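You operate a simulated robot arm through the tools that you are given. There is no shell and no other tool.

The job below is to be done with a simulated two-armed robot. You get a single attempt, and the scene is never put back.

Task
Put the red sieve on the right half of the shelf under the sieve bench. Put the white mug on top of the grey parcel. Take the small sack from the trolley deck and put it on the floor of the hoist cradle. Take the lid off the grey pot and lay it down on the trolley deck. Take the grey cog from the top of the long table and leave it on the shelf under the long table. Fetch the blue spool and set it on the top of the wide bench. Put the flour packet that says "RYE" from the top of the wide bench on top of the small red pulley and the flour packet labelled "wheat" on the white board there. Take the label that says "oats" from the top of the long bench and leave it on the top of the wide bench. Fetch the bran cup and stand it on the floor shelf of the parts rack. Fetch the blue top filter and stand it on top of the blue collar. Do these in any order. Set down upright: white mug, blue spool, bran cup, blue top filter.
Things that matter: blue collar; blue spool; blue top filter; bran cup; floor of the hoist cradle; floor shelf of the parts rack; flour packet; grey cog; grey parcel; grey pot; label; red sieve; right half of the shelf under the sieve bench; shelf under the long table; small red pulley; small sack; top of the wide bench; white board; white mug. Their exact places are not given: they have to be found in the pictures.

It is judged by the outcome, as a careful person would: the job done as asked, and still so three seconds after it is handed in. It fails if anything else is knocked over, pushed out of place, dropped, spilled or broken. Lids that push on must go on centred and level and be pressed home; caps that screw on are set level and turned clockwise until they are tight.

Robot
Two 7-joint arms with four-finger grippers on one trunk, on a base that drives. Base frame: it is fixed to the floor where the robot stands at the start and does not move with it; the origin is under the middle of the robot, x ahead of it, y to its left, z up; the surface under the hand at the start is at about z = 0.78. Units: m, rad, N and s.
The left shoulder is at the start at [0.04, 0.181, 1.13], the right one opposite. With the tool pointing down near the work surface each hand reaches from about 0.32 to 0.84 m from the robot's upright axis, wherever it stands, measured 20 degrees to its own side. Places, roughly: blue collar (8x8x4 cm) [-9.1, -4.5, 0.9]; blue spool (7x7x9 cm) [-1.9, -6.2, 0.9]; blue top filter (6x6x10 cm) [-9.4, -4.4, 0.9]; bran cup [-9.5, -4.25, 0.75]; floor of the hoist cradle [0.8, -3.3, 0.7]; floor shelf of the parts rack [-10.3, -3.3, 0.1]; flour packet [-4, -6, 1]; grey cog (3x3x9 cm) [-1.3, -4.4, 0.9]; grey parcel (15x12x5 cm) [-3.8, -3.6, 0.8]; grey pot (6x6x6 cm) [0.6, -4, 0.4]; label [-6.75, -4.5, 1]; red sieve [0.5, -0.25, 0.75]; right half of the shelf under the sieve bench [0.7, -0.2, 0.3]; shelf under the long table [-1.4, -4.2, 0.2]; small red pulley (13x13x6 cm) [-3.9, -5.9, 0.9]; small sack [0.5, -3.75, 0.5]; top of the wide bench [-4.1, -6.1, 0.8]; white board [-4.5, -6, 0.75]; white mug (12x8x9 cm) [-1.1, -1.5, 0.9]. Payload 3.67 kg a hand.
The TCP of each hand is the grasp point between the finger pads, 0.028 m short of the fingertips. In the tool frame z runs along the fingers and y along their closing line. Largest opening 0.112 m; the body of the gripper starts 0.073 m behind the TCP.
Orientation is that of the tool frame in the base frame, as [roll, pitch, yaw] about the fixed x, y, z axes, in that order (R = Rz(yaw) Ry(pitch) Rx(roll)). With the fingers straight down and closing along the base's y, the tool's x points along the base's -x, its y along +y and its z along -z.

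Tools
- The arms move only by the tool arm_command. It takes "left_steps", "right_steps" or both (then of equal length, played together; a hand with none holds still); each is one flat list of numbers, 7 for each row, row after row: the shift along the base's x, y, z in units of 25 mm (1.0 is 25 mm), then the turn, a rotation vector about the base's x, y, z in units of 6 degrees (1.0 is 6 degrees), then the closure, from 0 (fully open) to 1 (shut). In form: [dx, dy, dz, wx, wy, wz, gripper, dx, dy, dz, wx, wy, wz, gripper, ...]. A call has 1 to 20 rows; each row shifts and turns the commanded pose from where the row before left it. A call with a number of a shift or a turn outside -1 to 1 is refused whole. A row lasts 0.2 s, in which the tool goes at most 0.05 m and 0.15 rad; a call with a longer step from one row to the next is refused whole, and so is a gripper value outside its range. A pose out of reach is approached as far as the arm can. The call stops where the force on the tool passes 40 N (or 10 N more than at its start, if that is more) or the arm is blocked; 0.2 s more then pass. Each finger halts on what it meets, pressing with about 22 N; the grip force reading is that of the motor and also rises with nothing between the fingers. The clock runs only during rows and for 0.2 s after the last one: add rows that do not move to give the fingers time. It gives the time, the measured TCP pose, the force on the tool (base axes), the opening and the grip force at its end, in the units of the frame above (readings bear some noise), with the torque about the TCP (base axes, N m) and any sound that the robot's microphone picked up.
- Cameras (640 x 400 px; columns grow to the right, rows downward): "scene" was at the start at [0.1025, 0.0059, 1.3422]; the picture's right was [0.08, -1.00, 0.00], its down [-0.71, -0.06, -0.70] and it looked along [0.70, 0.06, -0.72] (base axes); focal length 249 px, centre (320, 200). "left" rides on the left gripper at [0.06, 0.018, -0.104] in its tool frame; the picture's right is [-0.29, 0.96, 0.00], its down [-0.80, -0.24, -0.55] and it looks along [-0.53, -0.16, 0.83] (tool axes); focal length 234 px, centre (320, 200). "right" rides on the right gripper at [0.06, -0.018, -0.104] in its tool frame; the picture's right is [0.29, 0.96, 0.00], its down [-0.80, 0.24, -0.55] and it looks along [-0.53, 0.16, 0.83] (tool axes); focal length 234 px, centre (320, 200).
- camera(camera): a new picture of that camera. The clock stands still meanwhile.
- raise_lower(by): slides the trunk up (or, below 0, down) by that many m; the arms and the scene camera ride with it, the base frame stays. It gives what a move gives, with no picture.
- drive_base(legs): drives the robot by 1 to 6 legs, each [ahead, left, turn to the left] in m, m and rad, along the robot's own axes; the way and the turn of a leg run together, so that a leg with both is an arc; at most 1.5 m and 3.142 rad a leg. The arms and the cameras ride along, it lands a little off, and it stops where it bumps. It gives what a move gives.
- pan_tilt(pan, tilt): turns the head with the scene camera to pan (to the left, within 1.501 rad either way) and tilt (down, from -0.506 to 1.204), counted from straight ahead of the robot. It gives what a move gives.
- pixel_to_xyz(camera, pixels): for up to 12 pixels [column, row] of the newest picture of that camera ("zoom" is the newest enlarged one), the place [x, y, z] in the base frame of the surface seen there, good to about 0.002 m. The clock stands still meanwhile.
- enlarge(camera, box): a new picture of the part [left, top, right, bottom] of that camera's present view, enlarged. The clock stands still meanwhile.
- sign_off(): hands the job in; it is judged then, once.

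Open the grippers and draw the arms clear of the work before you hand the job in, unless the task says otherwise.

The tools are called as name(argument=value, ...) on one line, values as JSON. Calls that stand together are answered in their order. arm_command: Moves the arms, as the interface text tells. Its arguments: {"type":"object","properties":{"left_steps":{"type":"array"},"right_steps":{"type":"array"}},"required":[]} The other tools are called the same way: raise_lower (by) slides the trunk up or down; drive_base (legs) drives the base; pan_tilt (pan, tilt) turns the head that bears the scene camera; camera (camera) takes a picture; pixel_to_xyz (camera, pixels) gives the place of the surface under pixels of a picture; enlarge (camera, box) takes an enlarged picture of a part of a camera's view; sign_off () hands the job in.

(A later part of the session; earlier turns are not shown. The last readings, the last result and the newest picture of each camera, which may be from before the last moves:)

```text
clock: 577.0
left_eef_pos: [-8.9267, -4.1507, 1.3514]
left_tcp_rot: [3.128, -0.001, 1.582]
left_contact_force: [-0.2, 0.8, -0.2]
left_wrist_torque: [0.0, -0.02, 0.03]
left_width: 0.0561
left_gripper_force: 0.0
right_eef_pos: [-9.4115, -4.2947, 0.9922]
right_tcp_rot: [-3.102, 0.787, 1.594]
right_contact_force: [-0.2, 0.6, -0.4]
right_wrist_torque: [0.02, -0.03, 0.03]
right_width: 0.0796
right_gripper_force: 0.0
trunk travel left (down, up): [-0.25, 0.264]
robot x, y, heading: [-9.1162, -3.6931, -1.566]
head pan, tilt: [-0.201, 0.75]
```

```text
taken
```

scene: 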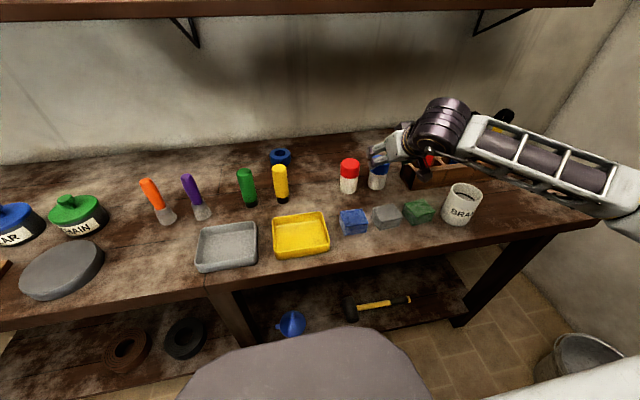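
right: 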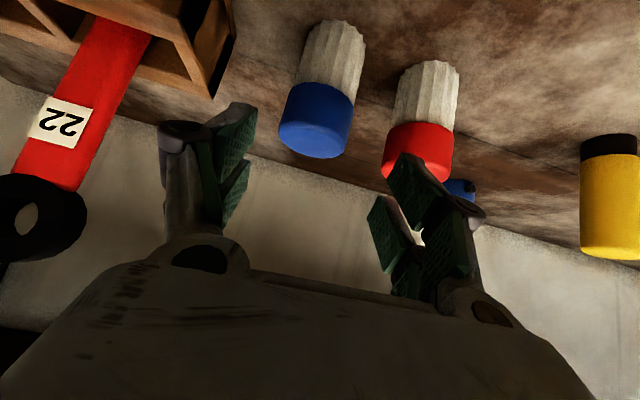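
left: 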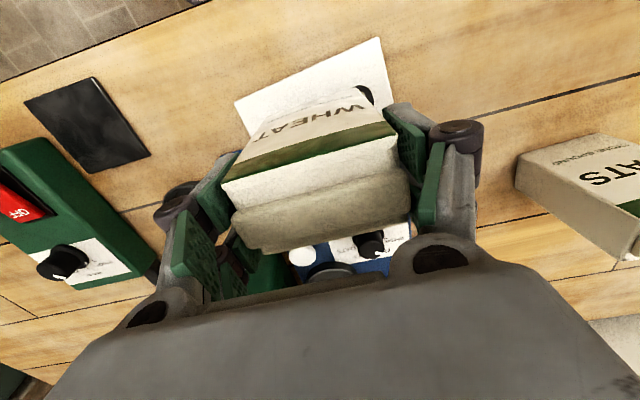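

The blue filter is on the hand's axis at (320,110). I advance to it and close the fingers.

arm_command(right_steps=[0, -0.635, -0.7, 0, 0, 0, 0.29, 0, -0.635, -0.7, 0, 0, 0, 0.29, 0, -0.635, -0.7, 0, 0, 0, 0.29, 0, -0.635, -0.7, 0, 0, 0, 0.29, 0, 0, 0, 0, 0, 0, 0.29])

camera(camera="right")

enlarge(camera="scene", box=[320, 90, 500, 230])

```text
clock: 578.2
left_eef_pos: [-8.9276, -4.149, 1.3514]
left_tcp_rot: [3.129, -0.001, 1.582]
left_contact_force: [-0.4, 0.4, -0.3]
left_wrist_torque: [-0.02, 0.01, 0.0]
left_width: 0.0558
left_gripper_force: 0.0
right_eef_pos: [-9.4098, -4.3578, 0.9217]
right_tcp_rot: [-3.102, 0.783, 1.596]
right_contact_force: [0.3, -0.7, -0.6]
right_wrist_torque: [-0.02, -0.01, 0.0]
right_width: 0.0794
right_gripper_force: 0.0
trunk travel left (down, up): [-0.25, 0.264]
robot x, y, heading: [-9.1167, -3.6922, -1.569]
head pan, tilt: [-0.201, 0.75]
```

```text
taken
```

right: 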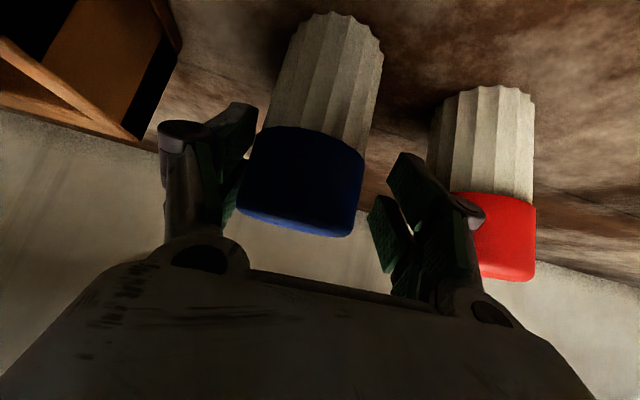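

```text
2.86 times, centred on (410, 160) of scene
```

zoom: 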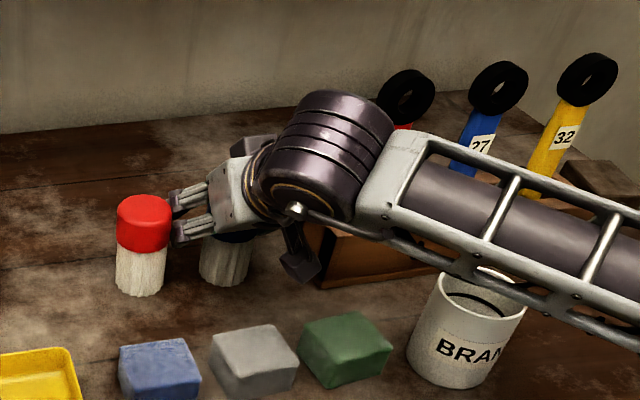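

The filter is between the fingers. I close on it and make a small test lift.

arm_command(right_steps=[-0.1, 0, 0, 0, 0, 0, 0.35, 0, 0, 0, 0, 0, 0, 0.45, 0, 0, 0, 0, 0, 0, 0.6, 0, 0, 0, 0, 0, 0, 0.85, 0, 0, 0, 0, 0, 0, 0.85, 0, 0, 0.3, 0, 0, 0, 0.85, 0, 0, 0.5, 0, 0, 0, 0.85, 0, 0, 0, 0, 0, 0, 0.85])

camera(camera="right")

```text
clock: 580.0
left_eef_pos: [-8.9267, -4.1512, 1.3511]
left_tcp_rot: [3.13, -0.001, 1.582]
left_contact_force: [-0.2, -0.6, -0.4]
left_wrist_torque: [-0.02, -0.01, 0.0]
left_width: 0.056
left_gripper_force: 0.1
right_eef_pos: [-9.4119, -4.3572, 0.9422]
right_tcp_rot: [-3.101, 0.785, 1.596]
right_contact_force: [-0.9, 0.2, -1.4]
right_wrist_torque: [-0.05, 0.02, -0.01]
right_width: 0.053
right_gripper_force: 22.3
trunk travel left (down, up): [-0.25, 0.264]
robot x, y, heading: [-9.1177, -3.6922, -1.566]
head pan, tilt: [-0.201, 0.75]
```

```text
taken
```

right: 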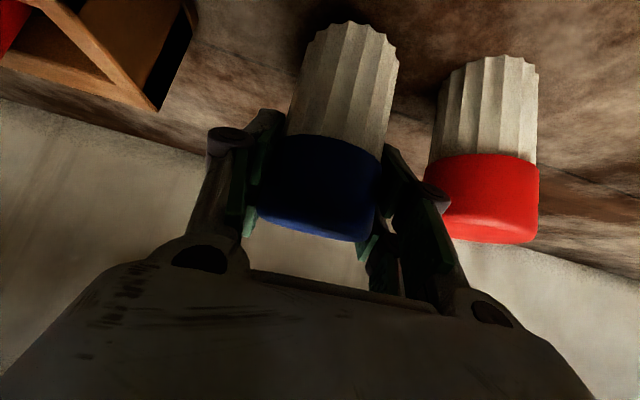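

The filter is held (53 mm) and upright. I lift it above the bottles and carry it to behind the yellow bottle, in front of the collar.

arm_command(right_steps=[0, 0, 0.87, 0, 0, 0, 0.85, 0, 0, 0.87, 0, 0, 0, 0.85, 0, 0, 0.87, 0, 0, 0, 0.85, 0, 0, 0.87, 0, 0, 0, 0.85, 0, 0, 0.87, 0, 0, 0, 0.85, 0.9, -0.3, 0, 0, 0, 0, 0.85, 0.9, -0.3, 0, 0, 0, 0, 0.85, 0.9, -0.3, 0, 0, 0, 0, 0.85, 0.9, -0.3, 0, 0, 0, 0, 0.85, 0.9, -0.3, 0, 0, 0, 0, 0.85, 0.9, -0.3, 0, 0, 0, 0, 0.85, 0.9, -0.3, 0, 0, 0, 0, 0.85, 0.9, -0.3, 0, 0, 0, 0, 0.85, 0.9, -0.3, 0, 0, 0, 0, 0.85, 0.9, -0.3, 0, 0, 0, 0, 0.85, 0.9, -0.3, 0, 0, 0, 0, 0.85, 0.9, -0.3, 0, 0, 0, 0, 0.85])

camera(camera="right")

camera(camera="scene")

```text
clock: 583.6
left_eef_pos: [-8.9258, -4.1511, 1.3521]
left_tcp_rot: [3.129, -0.001, 1.582]
left_contact_force: [0.6, -0.2, 0.8]
left_wrist_torque: [-0.01, -0.01, -0.02]
left_width: 0.0558
left_gripper_force: 0.0
right_eef_pos: [-9.1428, -4.4485, 1.0531]
right_tcp_rot: [-3.1, 0.785, 1.594]
right_contact_force: [-0.7, -1.1, -1.1]
right_wrist_torque: [0.0, 0.02, -0.02]
right_width: 0.0529
right_gripper_force: 21.6
trunk travel left (down, up): [-0.25, 0.264]
robot x, y, heading: [-9.1129, -3.6922, -1.569]
head pan, tilt: [-0.201, 0.75]
```

```text
taken
```

right: 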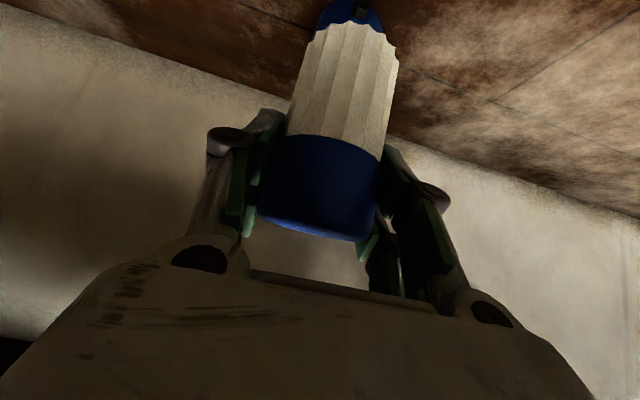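

```text
taken
```

scene: 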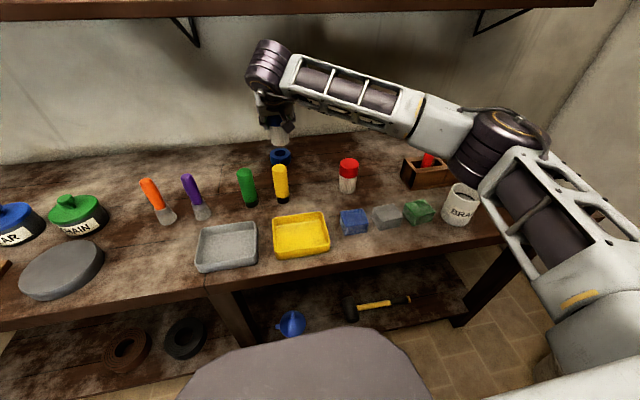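

The filter is behind the yellow bottle, heading for the collar. I check the elbow's height over the bran cup, then lower and move to over the collar.

pixel_to_xyz(camera="scene", pixels=[[505, 140], [480, 165], [500, 185], [460, 140], [430, 125], [455, 185], [281, 155], [278, 140], [480, 190], [540, 250]])

arm_command(right_steps=[0, 0, -0.85, 0, 0, 0, 0.85, 0, 0, -0.85, 0, 0, 0, 0.85, 0, 0, -0.85, 0, 0, 0, 0.85, 0, -0.6, 0, 0, 0, 0, 0.85, 0, -0.6, 0, 0, 0, 0, 0.85, 0, -0.6, 0, 0, 0, 0, 0.85, 0, -0.6, 0, 0, 0, 0, 0.85, 0, -0.6, 0, 0, 0, 0, 0.85, 0, -0.6, 0, 0, 0, 0, 0.85, 0, 0, 0, 0, 0, 0, 0.85])

camera(camera="right")

enlarge(camera="scene", box=[200, 50, 380, 220])

```text
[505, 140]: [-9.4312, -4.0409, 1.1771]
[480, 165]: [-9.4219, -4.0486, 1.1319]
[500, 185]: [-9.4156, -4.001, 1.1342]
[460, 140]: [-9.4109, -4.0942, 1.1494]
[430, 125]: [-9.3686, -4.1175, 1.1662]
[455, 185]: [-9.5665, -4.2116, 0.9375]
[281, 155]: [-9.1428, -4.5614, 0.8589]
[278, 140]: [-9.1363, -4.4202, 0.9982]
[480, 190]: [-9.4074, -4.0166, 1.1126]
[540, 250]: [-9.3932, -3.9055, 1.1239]
```

```text
clock: 585.8
left_eef_pos: [-8.9284, -4.1512, 1.3519]
left_tcp_rot: [3.131, 0.0, 1.581]
left_contact_force: [-0.9, -0.6, 1.2]
left_wrist_torque: [0.01, -0.01, 0.02]
left_width: 0.056
left_gripper_force: 0.1
right_eef_pos: [-9.1451, -4.5373, 0.9878]
right_tcp_rot: [-3.101, 0.787, 1.594]
right_contact_force: [0.5, 0.6, -0.6]
right_wrist_torque: [0.0, 0.0, 0.0]
right_width: 0.0528
right_gripper_force: 22.0
trunk travel left (down, up): [-0.25, 0.264]
robot x, y, heading: [-9.1158, -3.6915, -1.566]
head pan, tilt: [-0.201, 0.75]
```

```text
taken
```

right: 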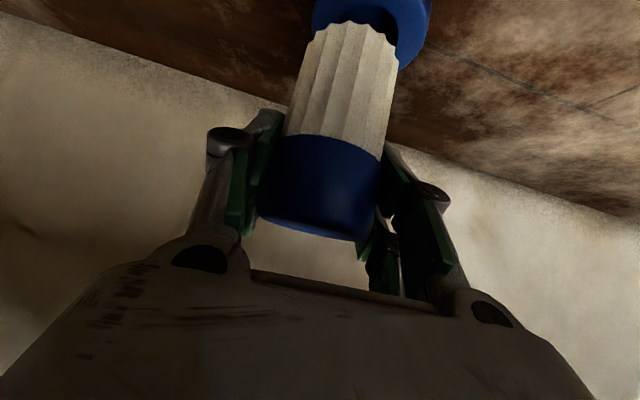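

```text
2.35 times, centred on (290, 135) of scene
```

zoom: 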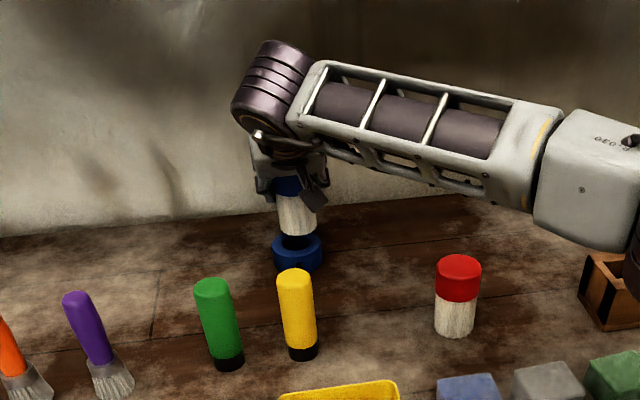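

The filter is over the collar. I measure the collar's rim in the hand view to refine the centring.

pixel_to_xyz(camera="right", pixels=[[318, 22], [428, 20], [405, 62], [420, 45], [372, 15], [410, 25], [325, 8], [345, 25], [395, 55], [300, 110], [385, 125]])

pixel_to_xyz(camera="zoom", pixels=[[275, 250], [320, 245], [298, 262], [285, 215], [312, 212], [298, 225], [298, 243], [275, 240], [321, 238], [298, 272]])

```text
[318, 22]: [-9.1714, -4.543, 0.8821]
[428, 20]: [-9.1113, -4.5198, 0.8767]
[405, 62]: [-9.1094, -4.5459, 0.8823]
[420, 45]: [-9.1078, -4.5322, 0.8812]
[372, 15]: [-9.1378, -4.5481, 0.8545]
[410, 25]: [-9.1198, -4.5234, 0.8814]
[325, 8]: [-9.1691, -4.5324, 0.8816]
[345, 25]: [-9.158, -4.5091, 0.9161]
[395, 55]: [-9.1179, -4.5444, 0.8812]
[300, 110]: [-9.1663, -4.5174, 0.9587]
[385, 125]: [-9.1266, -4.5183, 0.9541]
```

```text
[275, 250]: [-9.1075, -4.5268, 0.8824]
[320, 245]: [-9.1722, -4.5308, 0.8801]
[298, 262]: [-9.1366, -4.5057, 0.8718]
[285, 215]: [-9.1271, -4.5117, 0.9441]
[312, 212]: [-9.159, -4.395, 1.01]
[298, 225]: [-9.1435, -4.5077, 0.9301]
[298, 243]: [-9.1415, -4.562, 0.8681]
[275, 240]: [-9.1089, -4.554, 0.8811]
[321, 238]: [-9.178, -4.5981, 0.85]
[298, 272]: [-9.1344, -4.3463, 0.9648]
```

Collar centre ≈ (−9.139,−4.539), filter centre ≈ (−9.1455,−4.536). I shift (+6,−3) mm and lower to just above the collar.

arm_command(right_steps=[0.25, -0.12, -0.3, 0, 0, 0, 0.85, 0, 0, -0.4, 0, 0, 0, 0.85, 0, 0, -0.3, 0, 0, 0, 0.85, 0, 0, -0.2, 0, 0, 0, 0.85, 0, 0, 0, 0, 0, 0, 0.85])

camera(camera="right")

enlarge(camera="scene", box=[230, 90, 340, 190])

```text
clock: 587.0
left_eef_pos: [-8.9275, -4.1508, 1.3505]
left_tcp_rot: [3.128, 0.0, 1.582]
left_contact_force: [-0.4, 0.4, 0.3]
left_wrist_torque: [0.0, -0.03, -0.03]
left_width: 0.0563
left_gripper_force: 0.0
right_eef_pos: [-9.1392, -4.5387, 0.9583]
right_tcp_rot: [-3.1, 0.786, 1.593]
right_contact_force: [0.3, 0.7, -0.3]
right_wrist_torque: [-0.02, -0.03, -0.03]
right_width: 0.053
right_gripper_force: 21.8
trunk travel left (down, up): [-0.25, 0.264]
robot x, y, heading: [-9.1195, -3.6911, -1.569]
head pan, tilt: [-0.201, 0.75]
```

```text
taken
```

right: 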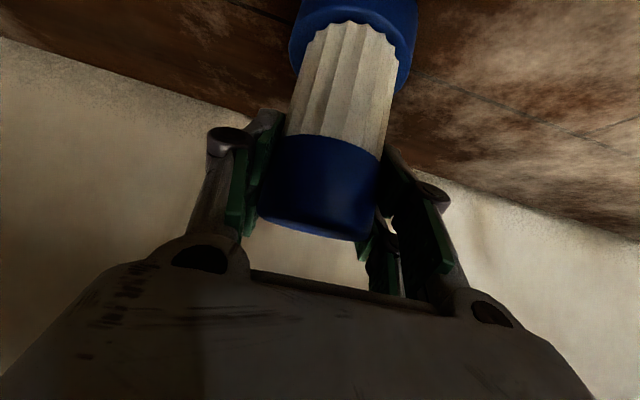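

```text
4.00 times, centred on (285, 140) of scene
```

zoom: 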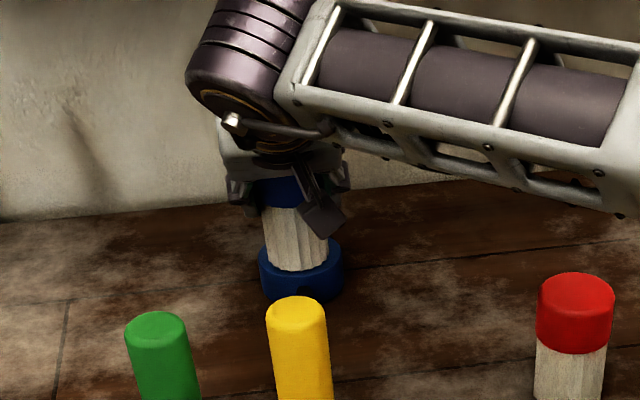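

The filter now lines up with the collar's ring. I lower the last few mm to contact.

arm_command(right_steps=[0, 0, -0.1, 0, 0, 0, 0.85, 0, 0, -0.08, 0, 0, 0, 0.85, 0, 0, 0, 0, 0, 0, 0.85])

```text
clock: 587.8
left_eef_pos: [-8.927, -4.1504, 1.3509]
left_tcp_rot: [3.129, -0.001, 1.583]
left_contact_force: [0.4, -0.7, -1.1]
left_wrist_torque: [0.0, 0.01, 0.01]
left_width: 0.0561
left_gripper_force: 0.1
right_eef_pos: [-9.1379, -4.5376, 0.9546]
right_tcp_rot: [-3.1, 0.786, 1.594]
right_contact_force: [0.7, -0.3, 0.8]
right_wrist_torque: [-0.02, -0.06, -0.02]
right_width: 0.0529
right_gripper_force: 21.5
trunk travel left (down, up): [-0.25, 0.264]
robot x, y, heading: [-9.1159, -3.6919, -1.563]
head pan, tilt: [-0.201, 0.75]
```

arm_command(right_steps=[0, 0, -0.06, 0, 0, 0, 0.85, 0, 0, -0.04, 0, 0, 0, 0.85, 0, 0, 0, 0, 0, 0, 0.85])

```text
clock: 588.6
left_eef_pos: [-8.9276, -4.1492, 1.3515]
left_tcp_rot: [3.128, -0.001, 1.581]
left_contact_force: [-1.5, 0.0, 0.4]
left_wrist_torque: [0.01, -0.02, 0.01]
left_width: 0.056
left_gripper_force: 0.1
right_eef_pos: [-9.1378, -4.5389, 0.954]
right_tcp_rot: [-3.101, 0.789, 1.593]
right_contact_force: [-1.4, 0.3, 9.9]
right_wrist_torque: [0.16, -0.02, 0.02]
right_width: 0.0533
right_gripper_force: 22.8
trunk travel left (down, up): [-0.25, 0.264]
robot x, y, heading: [-9.1185, -3.6925, -1.57]
head pan, tilt: [-0.201, 0.75]
```

Contact (10 N): the filter stands on the collar. I ease up, open slowly, and withdraw back along the tool axis.

arm_command(right_steps=[0, 0, 0.05, 0, 0, 0, 0.7, 0, 0, 0, 0, 0, 0, 0.5, 0, 0, 0, 0, 0, 0, 0.4, 0, 0, 0, 0, 0, 0, 0.3, 0, 0, 0, 0, 0, 0, 0.25, 0, 0.35, 0.4, 0, 0, 0, 0.25, 0, 0.6, 0.65, 0, 0, 0, 0.25, 0, 0.6, 0.65, 0, 0, 0, 0.25, 0, 0.6, 0.65, 0, 0, 0, 0.25, 0, 0.6, 0.65, 0, 0, 0, 0.25, 0, 0.6, 0.65, 0, 0, 0, 0.25])

camera(camera="right")

enlarge(camera="scene", box=[200, 50, 420, 230])

```text
clock: 591.0
left_eef_pos: [-8.9272, -4.1498, 1.3513]
left_tcp_rot: [3.13, 0.0, 1.58]
left_contact_force: [0.2, 0.9, -0.3]
left_wrist_torque: [0.01, -0.03, 0.02]
left_width: 0.0559
left_gripper_force: 0.1
right_eef_pos: [-9.1383, -4.4535, 1.0451]
right_tcp_rot: [-3.101, 0.788, 1.593]
right_contact_force: [0.2, -1.0, 0.1]
right_wrist_torque: [-0.02, 0.03, 0.02]
right_width: 0.084
right_gripper_force: 0.0
trunk travel left (down, up): [-0.25, 0.264]
robot x, y, heading: [-9.1165, -3.6915, -1.565]
head pan, tilt: [-0.201, 0.75]
```

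```text
taken
```

right: 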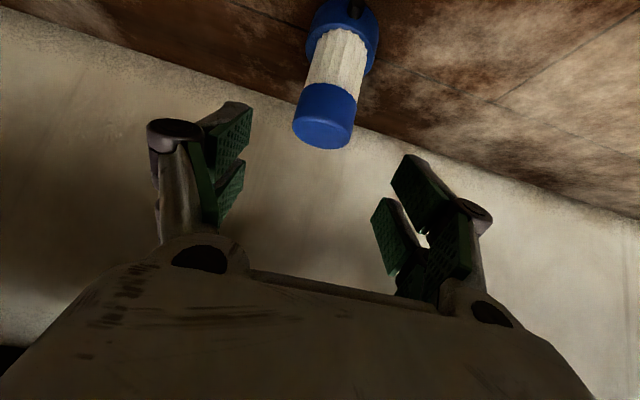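

```text
2.22 times, centred on (310, 140) of scene
```

zoom: 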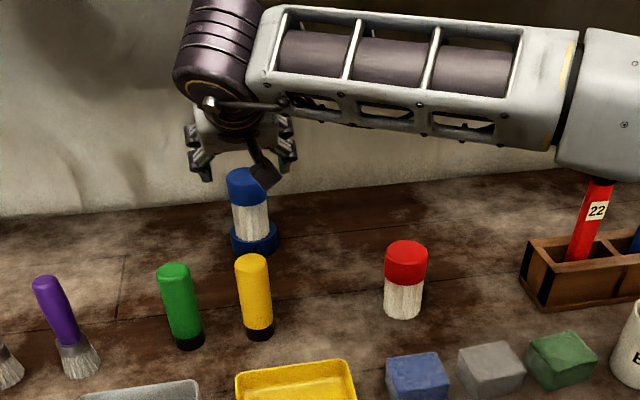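

The blue-top filter stands upright on the collar. I retract the arm, back off, and look at the parts rack on the right.

arm_command(right_steps=[0, 0.9, 0.4, 0, 0, 0, 0.4, 0, 0.9, 0.4, 0, 0, 0, 0.4, 0, 0.9, 0.4, 0, 0, 0, 0.4, 0, 0.9, 0.4, 0, 0, 0, 0.4, 0, 0.9, 0.4, 0, 0, 0, 0.4, 0, 0.9, 0.4, 0, 0, 0, 0.4, 0, 0.9, 0.4, 0, 0, 0, 0.4])

drive_base(legs=[[-0.35, 0, 0]])

pan_tilt(pan=-1.3, tilt=0.75)

camera(camera="scene")

```text
clock: 592.6
left_eef_pos: [-8.9275, -4.1503, 1.3523]
left_tcp_rot: [3.13, 0.0, 1.58]
left_contact_force: [0.1, -0.3, 0.6]
left_wrist_torque: [-0.02, -0.01, -0.01]
left_width: 0.0561
left_gripper_force: 0.1
right_eef_pos: [-9.139, -4.2973, 1.1168]
right_tcp_rot: [-3.101, 0.786, 1.594]
right_contact_force: [1.1, -0.5, 0.9]
right_wrist_torque: [-0.02, 0.0, -0.01]
right_width: 0.0674
right_gripper_force: 0.1
trunk travel left (down, up): [-0.25, 0.264]
robot x, y, heading: [-9.1138, -3.6937, -1.567]
head pan, tilt: [-0.201, 0.75]
```

```text
clock: 594.9
left_eef_pos: [-8.927, -3.8064, 1.3515]
left_tcp_rot: [3.13, 0.0, 1.589]
left_contact_force: [0.0, 0.6, 0.9]
left_wrist_torque: [-0.04, -0.02, -0.01]
left_width: 0.0558
left_gripper_force: 0.1
right_eef_pos: [-9.1372, -3.9561, 1.1152]
right_tcp_rot: [-3.102, 0.787, 1.598]
right_contact_force: [0.2, 0.8, 0.0]
right_wrist_torque: [0.0, 0.03, -0.01]
right_width: 0.0671
right_gripper_force: 0.0
trunk travel left (down, up): [-0.25, 0.264]
robot x, y, heading: [-9.1194, -3.3518, -1.561]
head pan, tilt: [-0.201, 0.75]
```

```text
clock: 596.2
left_eef_pos: [-8.9272, -3.8066, 1.3511]
left_tcp_rot: [3.128, 0.001, 1.588]
left_contact_force: [-0.7, 0.0, -0.6]
left_wrist_torque: [0.03, -0.01, 0.02]
left_width: 0.056
left_gripper_force: 0.0
right_eef_pos: [-9.138, -3.9552, 1.114]
right_tcp_rot: [-3.101, 0.785, 1.601]
right_contact_force: [0.5, -0.4, 0.0]
right_wrist_torque: [-0.04, 0.0, 0.0]
right_width: 0.0672
right_gripper_force: 0.0
trunk travel left (down, up): [-0.25, 0.264]
robot x, y, heading: [-9.1169, -3.3524, -1.555]
head pan, tilt: [-1.3, 0.75]
```

```text
taken
```

scene: 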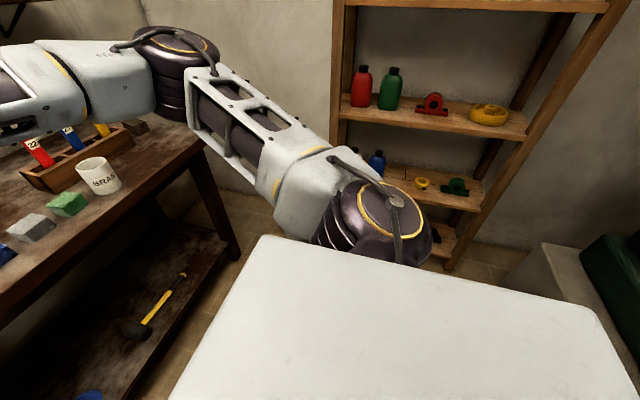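

My shoulder hides the rack's floor shelf. I turn right to face the rack (west) and look.

drive_base(legs=[[0, 0, -1.585]])

pan_tilt(pan=0, tilt=0.6)

camera(camera="scene")

```text
clock: 600.9
left_eef_pos: [-9.5806, -3.5295, 1.3509]
left_tcp_rot: [3.129, 0.002, -0.011]
left_contact_force: [0.1, -0.8, -0.8]
left_wrist_torque: [-0.02, 0.03, -0.02]
left_width: 0.0561
left_gripper_force: 0.1
right_eef_pos: [-9.724, -3.3153, 1.114]
right_tcp_rot: [-3.102, 0.786, 0.0]
right_contact_force: [-0.2, -0.1, 0.3]
right_wrist_torque: [-0.01, 0.01, 0.01]
right_width: 0.067
right_gripper_force: 0.2
trunk travel left (down, up): [-0.25, 0.264]
robot x, y, heading: [-9.1188, -3.3475, 3.128]
head pan, tilt: [-1.3, 0.75]
```

```text
clock: 602.3
left_eef_pos: [-9.5798, -3.5302, 1.3515]
left_tcp_rot: [3.128, 0.001, -0.014]
left_contact_force: [-0.2, 0.3, -0.7]
left_wrist_torque: [0.0, 0.03, -0.01]
left_width: 0.0561
left_gripper_force: 0.1
right_eef_pos: [-9.7237, -3.3142, 1.114]
right_tcp_rot: [-3.104, 0.787, 0.002]
right_contact_force: [0.2, 0.2, -0.6]
right_wrist_torque: [-0.01, -0.02, -0.04]
right_width: 0.067
right_gripper_force: 0.1
trunk travel left (down, up): [-0.25, 0.264]
robot x, y, heading: [-9.1239, -3.3507, 3.128]
head pan, tilt: [0.0, 0.6]
```

```text
taken
```

scene: 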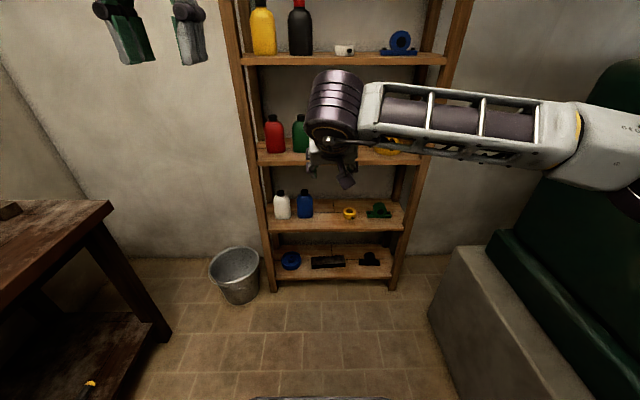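

The rack's floor shelf is at (330,265) with a blue ring, a black bracket and another black part. I zoom and measure the free spots.

enlarge(camera="scene", box=[245, 180, 425, 300])

pixel_to_xyz(camera="zoom", pixels=[[100, 330], [520, 320], [300, 330], [130, 240], [505, 240], [300, 270], [230, 300], [400, 310], [165, 265], [275, 275], [440, 260], [300, 250]])

pixel_to_xyz(camera="zoom", pixels=[[300, 165], [300, 175], [85, 180], [545, 165], [350, 300], [210, 250], [370, 250], [240, 270], [340, 265], [480, 270], [185, 290], [300, 352]])

```text
3.33 times, centred on (335, 240) of scene
```

zoom: 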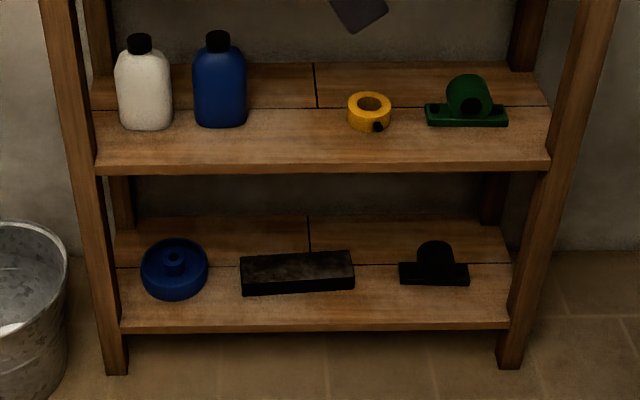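

```text
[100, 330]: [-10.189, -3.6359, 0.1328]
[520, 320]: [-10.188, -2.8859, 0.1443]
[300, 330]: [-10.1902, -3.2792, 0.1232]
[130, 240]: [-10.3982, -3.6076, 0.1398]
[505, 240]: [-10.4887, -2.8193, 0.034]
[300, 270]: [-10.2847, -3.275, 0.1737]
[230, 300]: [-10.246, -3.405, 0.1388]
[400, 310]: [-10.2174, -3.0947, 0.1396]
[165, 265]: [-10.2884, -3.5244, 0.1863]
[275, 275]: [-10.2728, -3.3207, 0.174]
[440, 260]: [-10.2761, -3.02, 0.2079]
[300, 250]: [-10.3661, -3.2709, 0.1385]
```

```text
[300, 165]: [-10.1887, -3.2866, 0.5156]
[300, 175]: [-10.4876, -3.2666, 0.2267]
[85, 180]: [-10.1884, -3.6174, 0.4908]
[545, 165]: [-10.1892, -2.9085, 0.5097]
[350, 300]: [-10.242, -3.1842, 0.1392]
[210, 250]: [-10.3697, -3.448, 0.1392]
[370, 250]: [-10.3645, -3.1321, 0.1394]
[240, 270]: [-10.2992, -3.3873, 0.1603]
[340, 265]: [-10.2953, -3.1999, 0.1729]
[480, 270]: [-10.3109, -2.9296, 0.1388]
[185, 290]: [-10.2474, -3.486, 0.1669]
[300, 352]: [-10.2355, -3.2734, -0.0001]
```

The floor shelf is z≈0.139, x −10.47…−10.19; next shelf's underside ≈0.50. I zoom on the gap between the black block and the bracket.

enlarge(camera="scene", box=[300, 235, 400, 290])

pixel_to_xyz(camera="zoom", pixels=[[300, 240], [300, 190], [285, 180], [395, 205], [400, 250], [455, 150], [350, 230], [350, 290], [350, 180], [90, 260], [395, 255], [298, 255]])

```text
6.40 times, centred on (350, 262) of scene
```

zoom: 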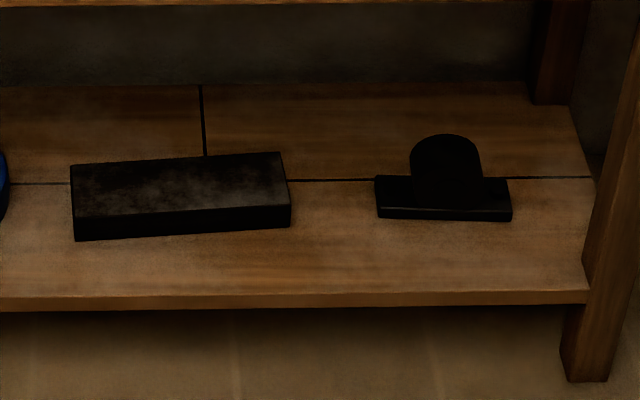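

```text
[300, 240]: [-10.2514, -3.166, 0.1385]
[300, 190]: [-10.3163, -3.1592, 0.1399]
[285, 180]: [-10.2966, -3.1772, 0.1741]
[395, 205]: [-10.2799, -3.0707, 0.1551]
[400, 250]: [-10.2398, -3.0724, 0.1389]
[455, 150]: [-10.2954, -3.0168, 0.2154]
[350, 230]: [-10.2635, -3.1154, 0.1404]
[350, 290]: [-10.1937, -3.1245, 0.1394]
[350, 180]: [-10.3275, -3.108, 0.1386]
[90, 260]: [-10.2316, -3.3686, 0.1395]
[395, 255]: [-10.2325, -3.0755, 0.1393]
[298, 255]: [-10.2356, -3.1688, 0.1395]
```

The gap between block and bracket is centred at y≈−3.131, and a cup at about (−10.243,−3.131) would fit. I'll use the left hand for this; first I bring the right hand back to vertical and tucked, and turn back to face the bench.

arm_command(right_steps=[0.4, 0, 0.6, 0, -0.9375, 0, 0.5, 0.4, 0, 0.6, 0, -0.9375, 0, 0.5, 0.4, 0, 0.6, 0, -0.9375, 0, 0.5, 0.4, 0, 0.6, 0, -0.9375, 0, 0.5, 0.4, 0, 0.6, 0, -0.9375, 0, 0.5, 0.4, 0, 0.6, 0, -0.9375, 0, 0.5, 0.4, 0, 0.6, 0, -0.9375, 0, 0.5, 0.4, 0, 0.6, 0, -0.9375, 0, 0.5])

drive_base(legs=[[0, 0, 1.57], [0, -0.46, 0]])

pan_tilt(pan=0, tilt=0.65)

camera(camera="scene")

```text
clock: 604.1
left_eef_pos: [-9.58, -3.5294, 1.3516]
left_tcp_rot: [3.131, 0.0, -0.012]
left_contact_force: [1.2, -0.5, 0.1]
left_wrist_torque: [0.01, 0.04, -0.03]
left_width: 0.056
left_gripper_force: 0.0
right_eef_pos: [-9.6428, -3.3136, 1.2348]
right_tcp_rot: [-3.103, 0.001, 0.002]
right_contact_force: [0.2, -1.0, 0.6]
right_wrist_torque: [0.0, 0.05, -0.02]
right_width: 0.0559
right_gripper_force: 0.0
trunk travel left (down, up): [-0.25, 0.264]
robot x, y, heading: [-9.1149, -3.35, 3.127]
head pan, tilt: [0.0, 0.6]
```

```text
clock: 611.3
left_eef_pos: [-9.3911, -3.8116, 1.3507]
left_tcp_rot: [3.129, 0.002, 1.583]
left_contact_force: [-0.6, 0.1, -0.5]
left_wrist_torque: [0.0, -0.04, -0.01]
left_width: 0.0561
left_gripper_force: 0.1
right_eef_pos: [-9.6064, -3.878, 1.2328]
right_tcp_rot: [-3.103, 0.0, 1.595]
right_contact_force: [-0.4, 0.6, 0.8]
right_wrist_torque: [-0.04, -0.01, 0.01]
right_width: 0.056
right_gripper_force: 0.1
trunk travel left (down, up): [-0.25, 0.264]
robot x, y, heading: [-9.5809, -3.353, -1.565]
head pan, tilt: [0.0, 0.6]
```

```text
clock: 611.9
left_eef_pos: [-9.3916, -3.8102, 1.3522]
left_tcp_rot: [3.131, 0.0, 1.583]
left_contact_force: [-0.4, 0.7, 0.0]
left_wrist_torque: [0.01, -0.04, 0.01]
left_width: 0.056
left_gripper_force: 0.1
right_eef_pos: [-9.605, -3.8779, 1.2334]
right_tcp_rot: [-3.104, 0.0, 1.591]
right_contact_force: [-0.7, 0.2, 0.2]
right_wrist_torque: [-0.05, 0.03, -0.04]
right_width: 0.0561
right_gripper_force: 0.1
trunk travel left (down, up): [-0.25, 0.264]
robot x, y, heading: [-9.5803, -3.3537, -1.569]
head pan, tilt: [0.0, 0.649]
```

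```text
taken
```

scene: 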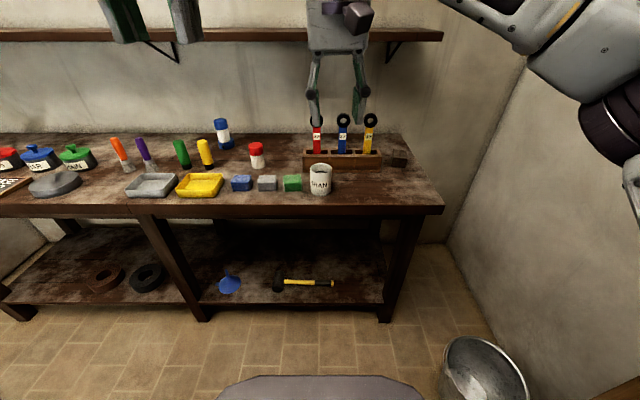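

The filter on its collar is at (221,133) and the bran cup at (320,178). I zoom on the cup and measure it, plus the bucket.

enlarge(camera="scene", box=[270, 130, 370, 210])

pixel_to_xyz(camera="zoom", pixels=[[255, 190], [390, 185], [320, 170], [320, 215], [322, 240], [265, 310], [378, 310], [320, 330], [258, 230], [388, 230], [320, 195], [150, 260]])

pixel_to_xyz(camera="scene", pixels=[[475, 345], [447, 360], [520, 370], [480, 340], [415, 280], [320, 205]])

```text
5.00 times, centred on (320, 170) of scene
```

zoom: 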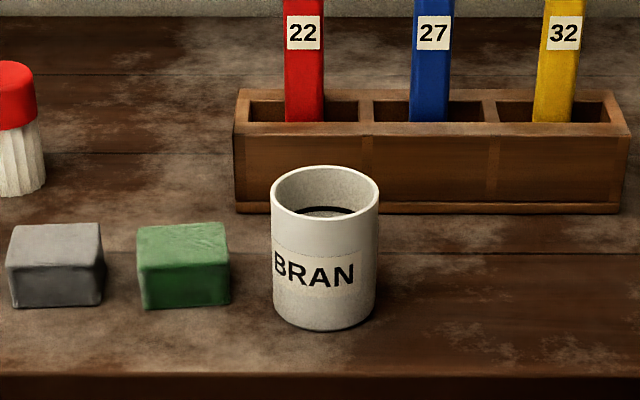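

```text
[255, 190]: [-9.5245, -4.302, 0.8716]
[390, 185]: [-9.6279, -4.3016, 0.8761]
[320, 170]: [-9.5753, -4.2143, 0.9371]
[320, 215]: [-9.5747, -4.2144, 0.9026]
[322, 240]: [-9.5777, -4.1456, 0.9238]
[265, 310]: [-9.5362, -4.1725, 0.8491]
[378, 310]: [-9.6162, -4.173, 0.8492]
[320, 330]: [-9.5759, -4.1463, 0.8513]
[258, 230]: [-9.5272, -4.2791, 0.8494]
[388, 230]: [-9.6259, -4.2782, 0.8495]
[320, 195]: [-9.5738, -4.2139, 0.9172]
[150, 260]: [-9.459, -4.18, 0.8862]
```

```text
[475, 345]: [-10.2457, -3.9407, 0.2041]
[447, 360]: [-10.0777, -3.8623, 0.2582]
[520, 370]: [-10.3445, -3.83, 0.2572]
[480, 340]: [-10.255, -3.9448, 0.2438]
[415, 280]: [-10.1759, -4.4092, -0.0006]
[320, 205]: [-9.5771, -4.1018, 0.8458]
```

The cup's centre is (−9.576,−4.181), radius 36 mm, rim z≈0.939. I move the base slightly, shift the right hand aside, and bring the left hand tilted 60° to a pre-grasp in front of the cup.

drive_base(legs=[[0.13, -0.08, 0]])

arm_command(left_steps=[-0.265, -0.2, -0.978, -0.91, 0, 0, 0.1, -0.265, -0.2, -0.978, -0.91, 0, 0, 0.1, -0.265, -0.2, -0.978, -0.91, 0, 0, 0.1, -0.265, -0.2, -0.978, -0.91, 0, 0, 0.1, -0.265, -0.4, -0.978, -0.91, 0, 0, 0.1, -0.265, -0.4, -0.978, -0.91, 0, 0, 0.1, -0.265, -0.4, -0.978, -0.91, 0, 0, 0.1, -0.265, -0.4, -0.978, -0.91, 0, 0, 0.1, -0.265, -0.4, -0.978, -0.91, 0, 0, 0.1, -0.265, -0.4, -0.978, -0.91, 0, 0, 0.1, -0.265, -0.4, -0.978, -0.9, 0, 0, 0.1, -0.265, -0.5, -0.978, 0, 0, 0, 0.1, -0.265, -0.5, -0.978, 0, 0, 0, 0.1, -0.265, -0.5, -0.978, 0, 0, 0, 0.1, -0.265, -0.5, -0.978, 0, 0, 0, 0.1, -0.265, -0.5, -0.978, 0, 0, 0, 0.1], right_steps=[-0.3, 0.3, 0.3, 0, 0, 0, 0.5, -0.3, 0.3, 0.3, 0, 0, 0, 0.5, -0.3, 0.3, 0.3, 0, 0, 0, 0.5, -0.3, 0.3, 0.3, 0, 0, 0, 0.5, -0.3, 0.3, 0.3, 0, 0, 0, 0.5, -0.3, 0.3, 0.3, 0, 0, 0, 0.5, -0.3, 0.3, 0.3, 0, 0, 0, 0.5, -0.3, 0.3, 0.3, 0, 0, 0, 0.5, 0, 0, 0, 0, 0, 0, 0.5, 0, 0, 0, 0, 0, 0, 0.5, 0, 0, 0, 0, 0, 0, 0.5, 0, 0, 0, 0, 0, 0, 0.5, 0, 0, 0, 0, 0, 0, 0.5, 0, 0, 0, 0, 0, 0, 0.5, 0, 0, 0, 0, 0, 0, 0.5, 0, 0, 0, 0, 0, 0, 0.5])

camera(camera="left")

camera(camera="scene")

```text
clock: 613.3
left_eef_pos: [-9.474, -3.9447, 1.3513]
left_tcp_rot: [3.129, 0.0, 1.575]
left_contact_force: [0.2, 0.3, 0.9]
left_wrist_torque: [-0.02, 0.02, 0.02]
left_width: 0.0561
left_gripper_force: 0.1
right_eef_pos: [-9.6886, -4.0118, 1.2328]
right_tcp_rot: [-3.103, 0.001, 1.588]
right_contact_force: [-0.3, 0.4, 0.6]
right_wrist_torque: [-0.01, 0.01, 0.01]
right_width: 0.0557
right_gripper_force: 0.0
trunk travel left (down, up): [-0.25, 0.264]
robot x, y, heading: [-9.6594, -3.4894, -1.574]
head pan, tilt: [0.0, 0.649]
```

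```text
clock: 616.7
left_eef_pos: [-9.579, -4.0988, 0.96]
left_tcp_rot: [3.134, 1.044, 1.578]
left_contact_force: [-0.2, -0.2, -0.3]
left_wrist_torque: [-0.02, -0.01, -0.02]
left_width: 0.1008
left_gripper_force: 0.0
right_eef_pos: [-9.7476, -3.9525, 1.2918]
right_tcp_rot: [-3.103, 0.0, 1.588]
right_contact_force: [-0.2, 0.1, -0.9]
right_wrist_torque: [0.01, 0.01, -0.03]
right_width: 0.0556
right_gripper_force: 0.0
trunk travel left (down, up): [-0.25, 0.264]
robot x, y, heading: [-9.6627, -3.4861, -1.572]
head pan, tilt: [0.0, 0.649]
```

```text
taken
```

left: 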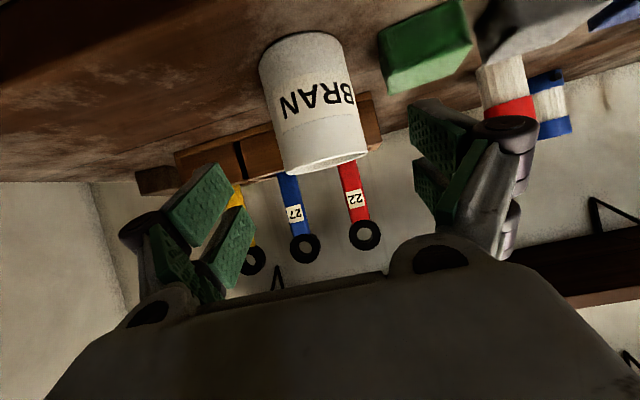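

```text
taken
```

scene: 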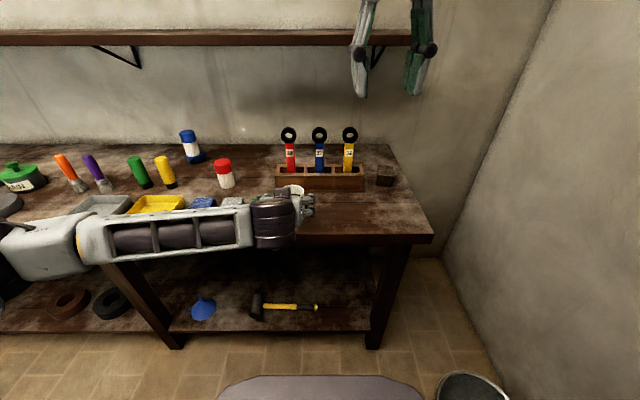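

The cup is on axis in the hand view. I narrow the opening to 90 mm to spare the green stone, advance to the cup and close.

arm_command(left_steps=[0.02, -0.656, -0.392, 0, 0, 0, 0.2, 0.02, -0.656, -0.392, 0, 0, 0, 0.2, 0.02, -0.656, -0.392, 0, 0, 0, 0.2, 0.02, -0.656, -0.392, 0, 0, 0, 0.2, 0.02, -0.656, -0.392, 0, 0, 0, 0.2, 0, 0, 0, 0, 0, 0, 0.2])

camera(camera="left")

```text
clock: 618.1
left_eef_pos: [-9.5773, -4.1812, 0.9118]
left_tcp_rot: [3.138, 1.046, 1.574]
left_contact_force: [-0.3, 0.3, -1.1]
left_wrist_torque: [-0.01, 0.0, -0.02]
left_width: 0.0895
left_gripper_force: 0.1
right_eef_pos: [-9.7487, -3.9521, 1.2929]
right_tcp_rot: [-3.104, 0.001, 1.59]
right_contact_force: [0.2, 0.1, -0.6]
right_wrist_torque: [0.01, 0.03, -0.03]
right_width: 0.0559
right_gripper_force: 0.0
trunk travel left (down, up): [-0.25, 0.264]
robot x, y, heading: [-9.6601, -3.4892, -1.572]
head pan, tilt: [0.0, 0.649]
```

```text
taken
```

left: 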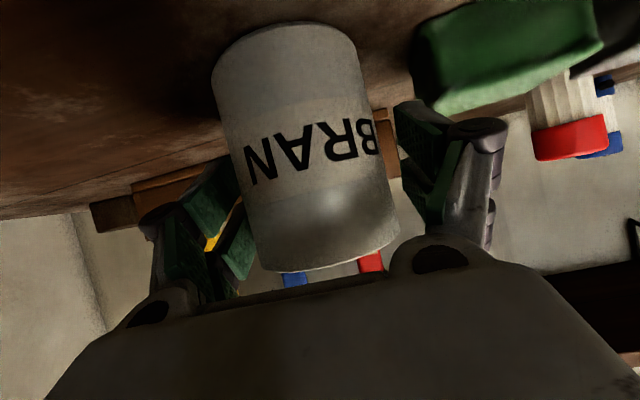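

The cup is between the fingers without contact. I close on it and lift 100 mm gently.

arm_command(left_steps=[0, 0, 0, 0, 0, 0, 0.27, 0, 0, 0, 0, 0, 0, 0.33, 0, 0, 0, 0, 0, 0, 0.45, 0, 0, 0, 0, 0, 0, 0.75, 0, 0, 0, 0, 0, 0, 0.75, 0, 0, 0.2, 0, 0, 0, 0.75, 0, 0, 0.4, 0, 0, 0, 0.75, 0, 0, 0.6, 0, 0, 0, 0.75, 0, 0, 0.7, 0, 0, 0, 0.75, 0, 0, 0.7, 0, 0, 0, 0.75, 0, 0, 0.7, 0, 0, 0, 0.75, 0, 0, 0.5, 0, 0, 0, 0.75, 0, 0, 0.2, 0, 0, 0, 0.75])

camera(camera="left")

enlarge(camera="scene", box=[200, 120, 420, 270])

```text
clock: 620.9
left_eef_pos: [-9.577, -4.1801, 1.012]
left_tcp_rot: [3.136, 1.045, 1.577]
left_contact_force: [0.9, -0.1, -1.8]
left_wrist_torque: [0.02, -0.03, -0.03]
left_width: 0.0684
left_gripper_force: 21.7
right_eef_pos: [-9.7479, -3.9532, 1.2928]
right_tcp_rot: [-3.103, -0.001, 1.588]
right_contact_force: [0.7, -0.5, 0.3]
right_wrist_torque: [0.01, 0.01, 0.02]
right_width: 0.0559
right_gripper_force: 0.0
trunk travel left (down, up): [-0.25, 0.264]
robot x, y, heading: [-9.6558, -3.4876, -1.573]
head pan, tilt: [0.0, 0.649]
```

```text
taken
```

left: 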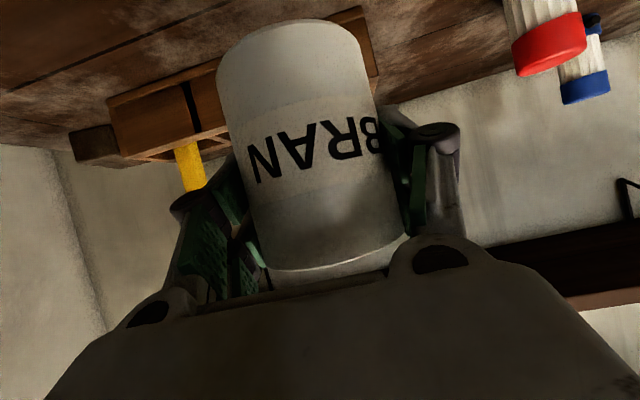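

```text
2.67 times, centred on (310, 195) of scene
```

zoom: 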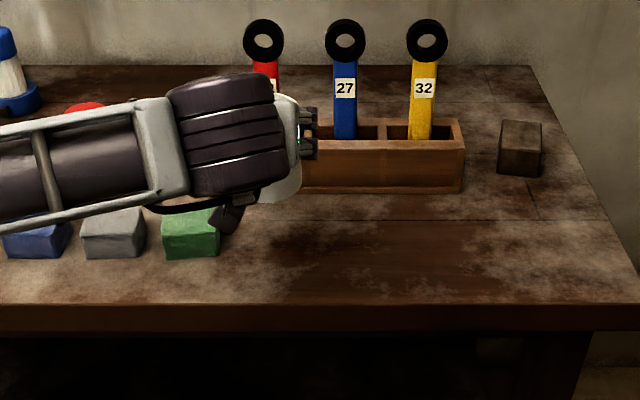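

The cup is held upright (68 mm). I back off and strafe left so there's room to turn toward the rack.

drive_base(legs=[[-0.24, 0, 0], [0, 0.42, 0], [0, 0, -1.57]])

pan_tilt(pan=-0.4, tilt=0.5)

camera(camera="scene")

```text
clock: 629.2
left_eef_pos: [-9.9377, -3.3127, 1.0128]
left_tcp_rot: [3.136, 1.048, -0.009]
left_contact_force: [-0.2, -0.5, -2.5]
left_wrist_torque: [0.03, 0.0, -0.02]
left_width: 0.0684
left_gripper_force: 22.0
right_eef_pos: [-9.7074, -3.1462, 1.294]
right_tcp_rot: [-3.102, 0.0, -0.001]
right_contact_force: [0.3, 0.2, 0.3]
right_wrist_torque: [0.0, 0.02, -0.01]
right_width: 0.0558
right_gripper_force: 0.0
trunk travel left (down, up): [-0.25, 0.264]
robot x, y, heading: [-9.2436, -3.2446, 3.12]
head pan, tilt: [0.0, 0.649]
```

```text
clock: 630.1
left_eef_pos: [-9.9362, -3.3132, 1.0112]
left_tcp_rot: [3.135, 1.046, -0.01]
left_contact_force: [-0.3, -0.2, -1.8]
left_wrist_torque: [0.0, 0.01, -0.04]
left_width: 0.0683
left_gripper_force: 21.9
right_eef_pos: [-9.708, -3.1468, 1.2936]
right_tcp_rot: [-3.102, 0.003, 0.0]
right_contact_force: [-0.2, 0.2, -0.6]
right_wrist_torque: [0.01, 0.0, 0.04]
right_width: 0.0559
right_gripper_force: 0.1
trunk travel left (down, up): [-0.25, 0.264]
robot x, y, heading: [-9.2415, -3.2407, 3.126]
head pan, tilt: [-0.4, 0.499]
```

```text
taken
```

scene: 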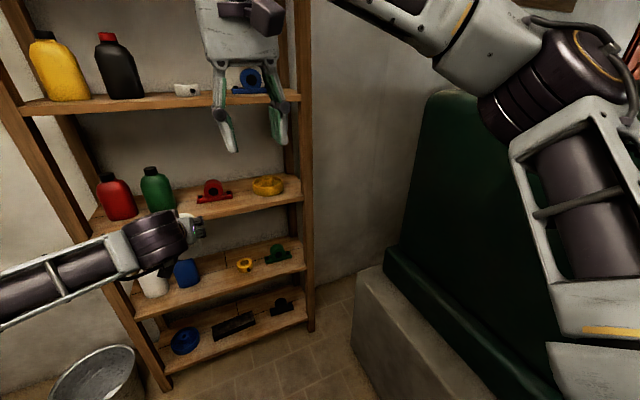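

I'm facing the rack. I measure the engine body and my right elbow before lowering the trunk.

pixel_to_xyz(camera="scene", pixels=[[560, 70], [600, 100], [520, 110], [420, 150], [460, 250], [390, 260], [370, 290], [365, 330], [400, 380], [440, 110], [560, 200], [500, 340]])

```text
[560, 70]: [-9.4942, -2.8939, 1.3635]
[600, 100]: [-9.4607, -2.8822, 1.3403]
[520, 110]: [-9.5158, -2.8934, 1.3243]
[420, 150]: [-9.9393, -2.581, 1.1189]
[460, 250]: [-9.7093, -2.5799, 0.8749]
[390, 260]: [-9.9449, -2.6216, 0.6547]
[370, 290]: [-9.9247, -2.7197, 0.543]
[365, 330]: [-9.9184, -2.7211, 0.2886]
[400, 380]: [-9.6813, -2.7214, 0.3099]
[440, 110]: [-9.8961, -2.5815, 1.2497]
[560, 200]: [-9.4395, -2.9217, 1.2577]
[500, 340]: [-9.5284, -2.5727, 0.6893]
```

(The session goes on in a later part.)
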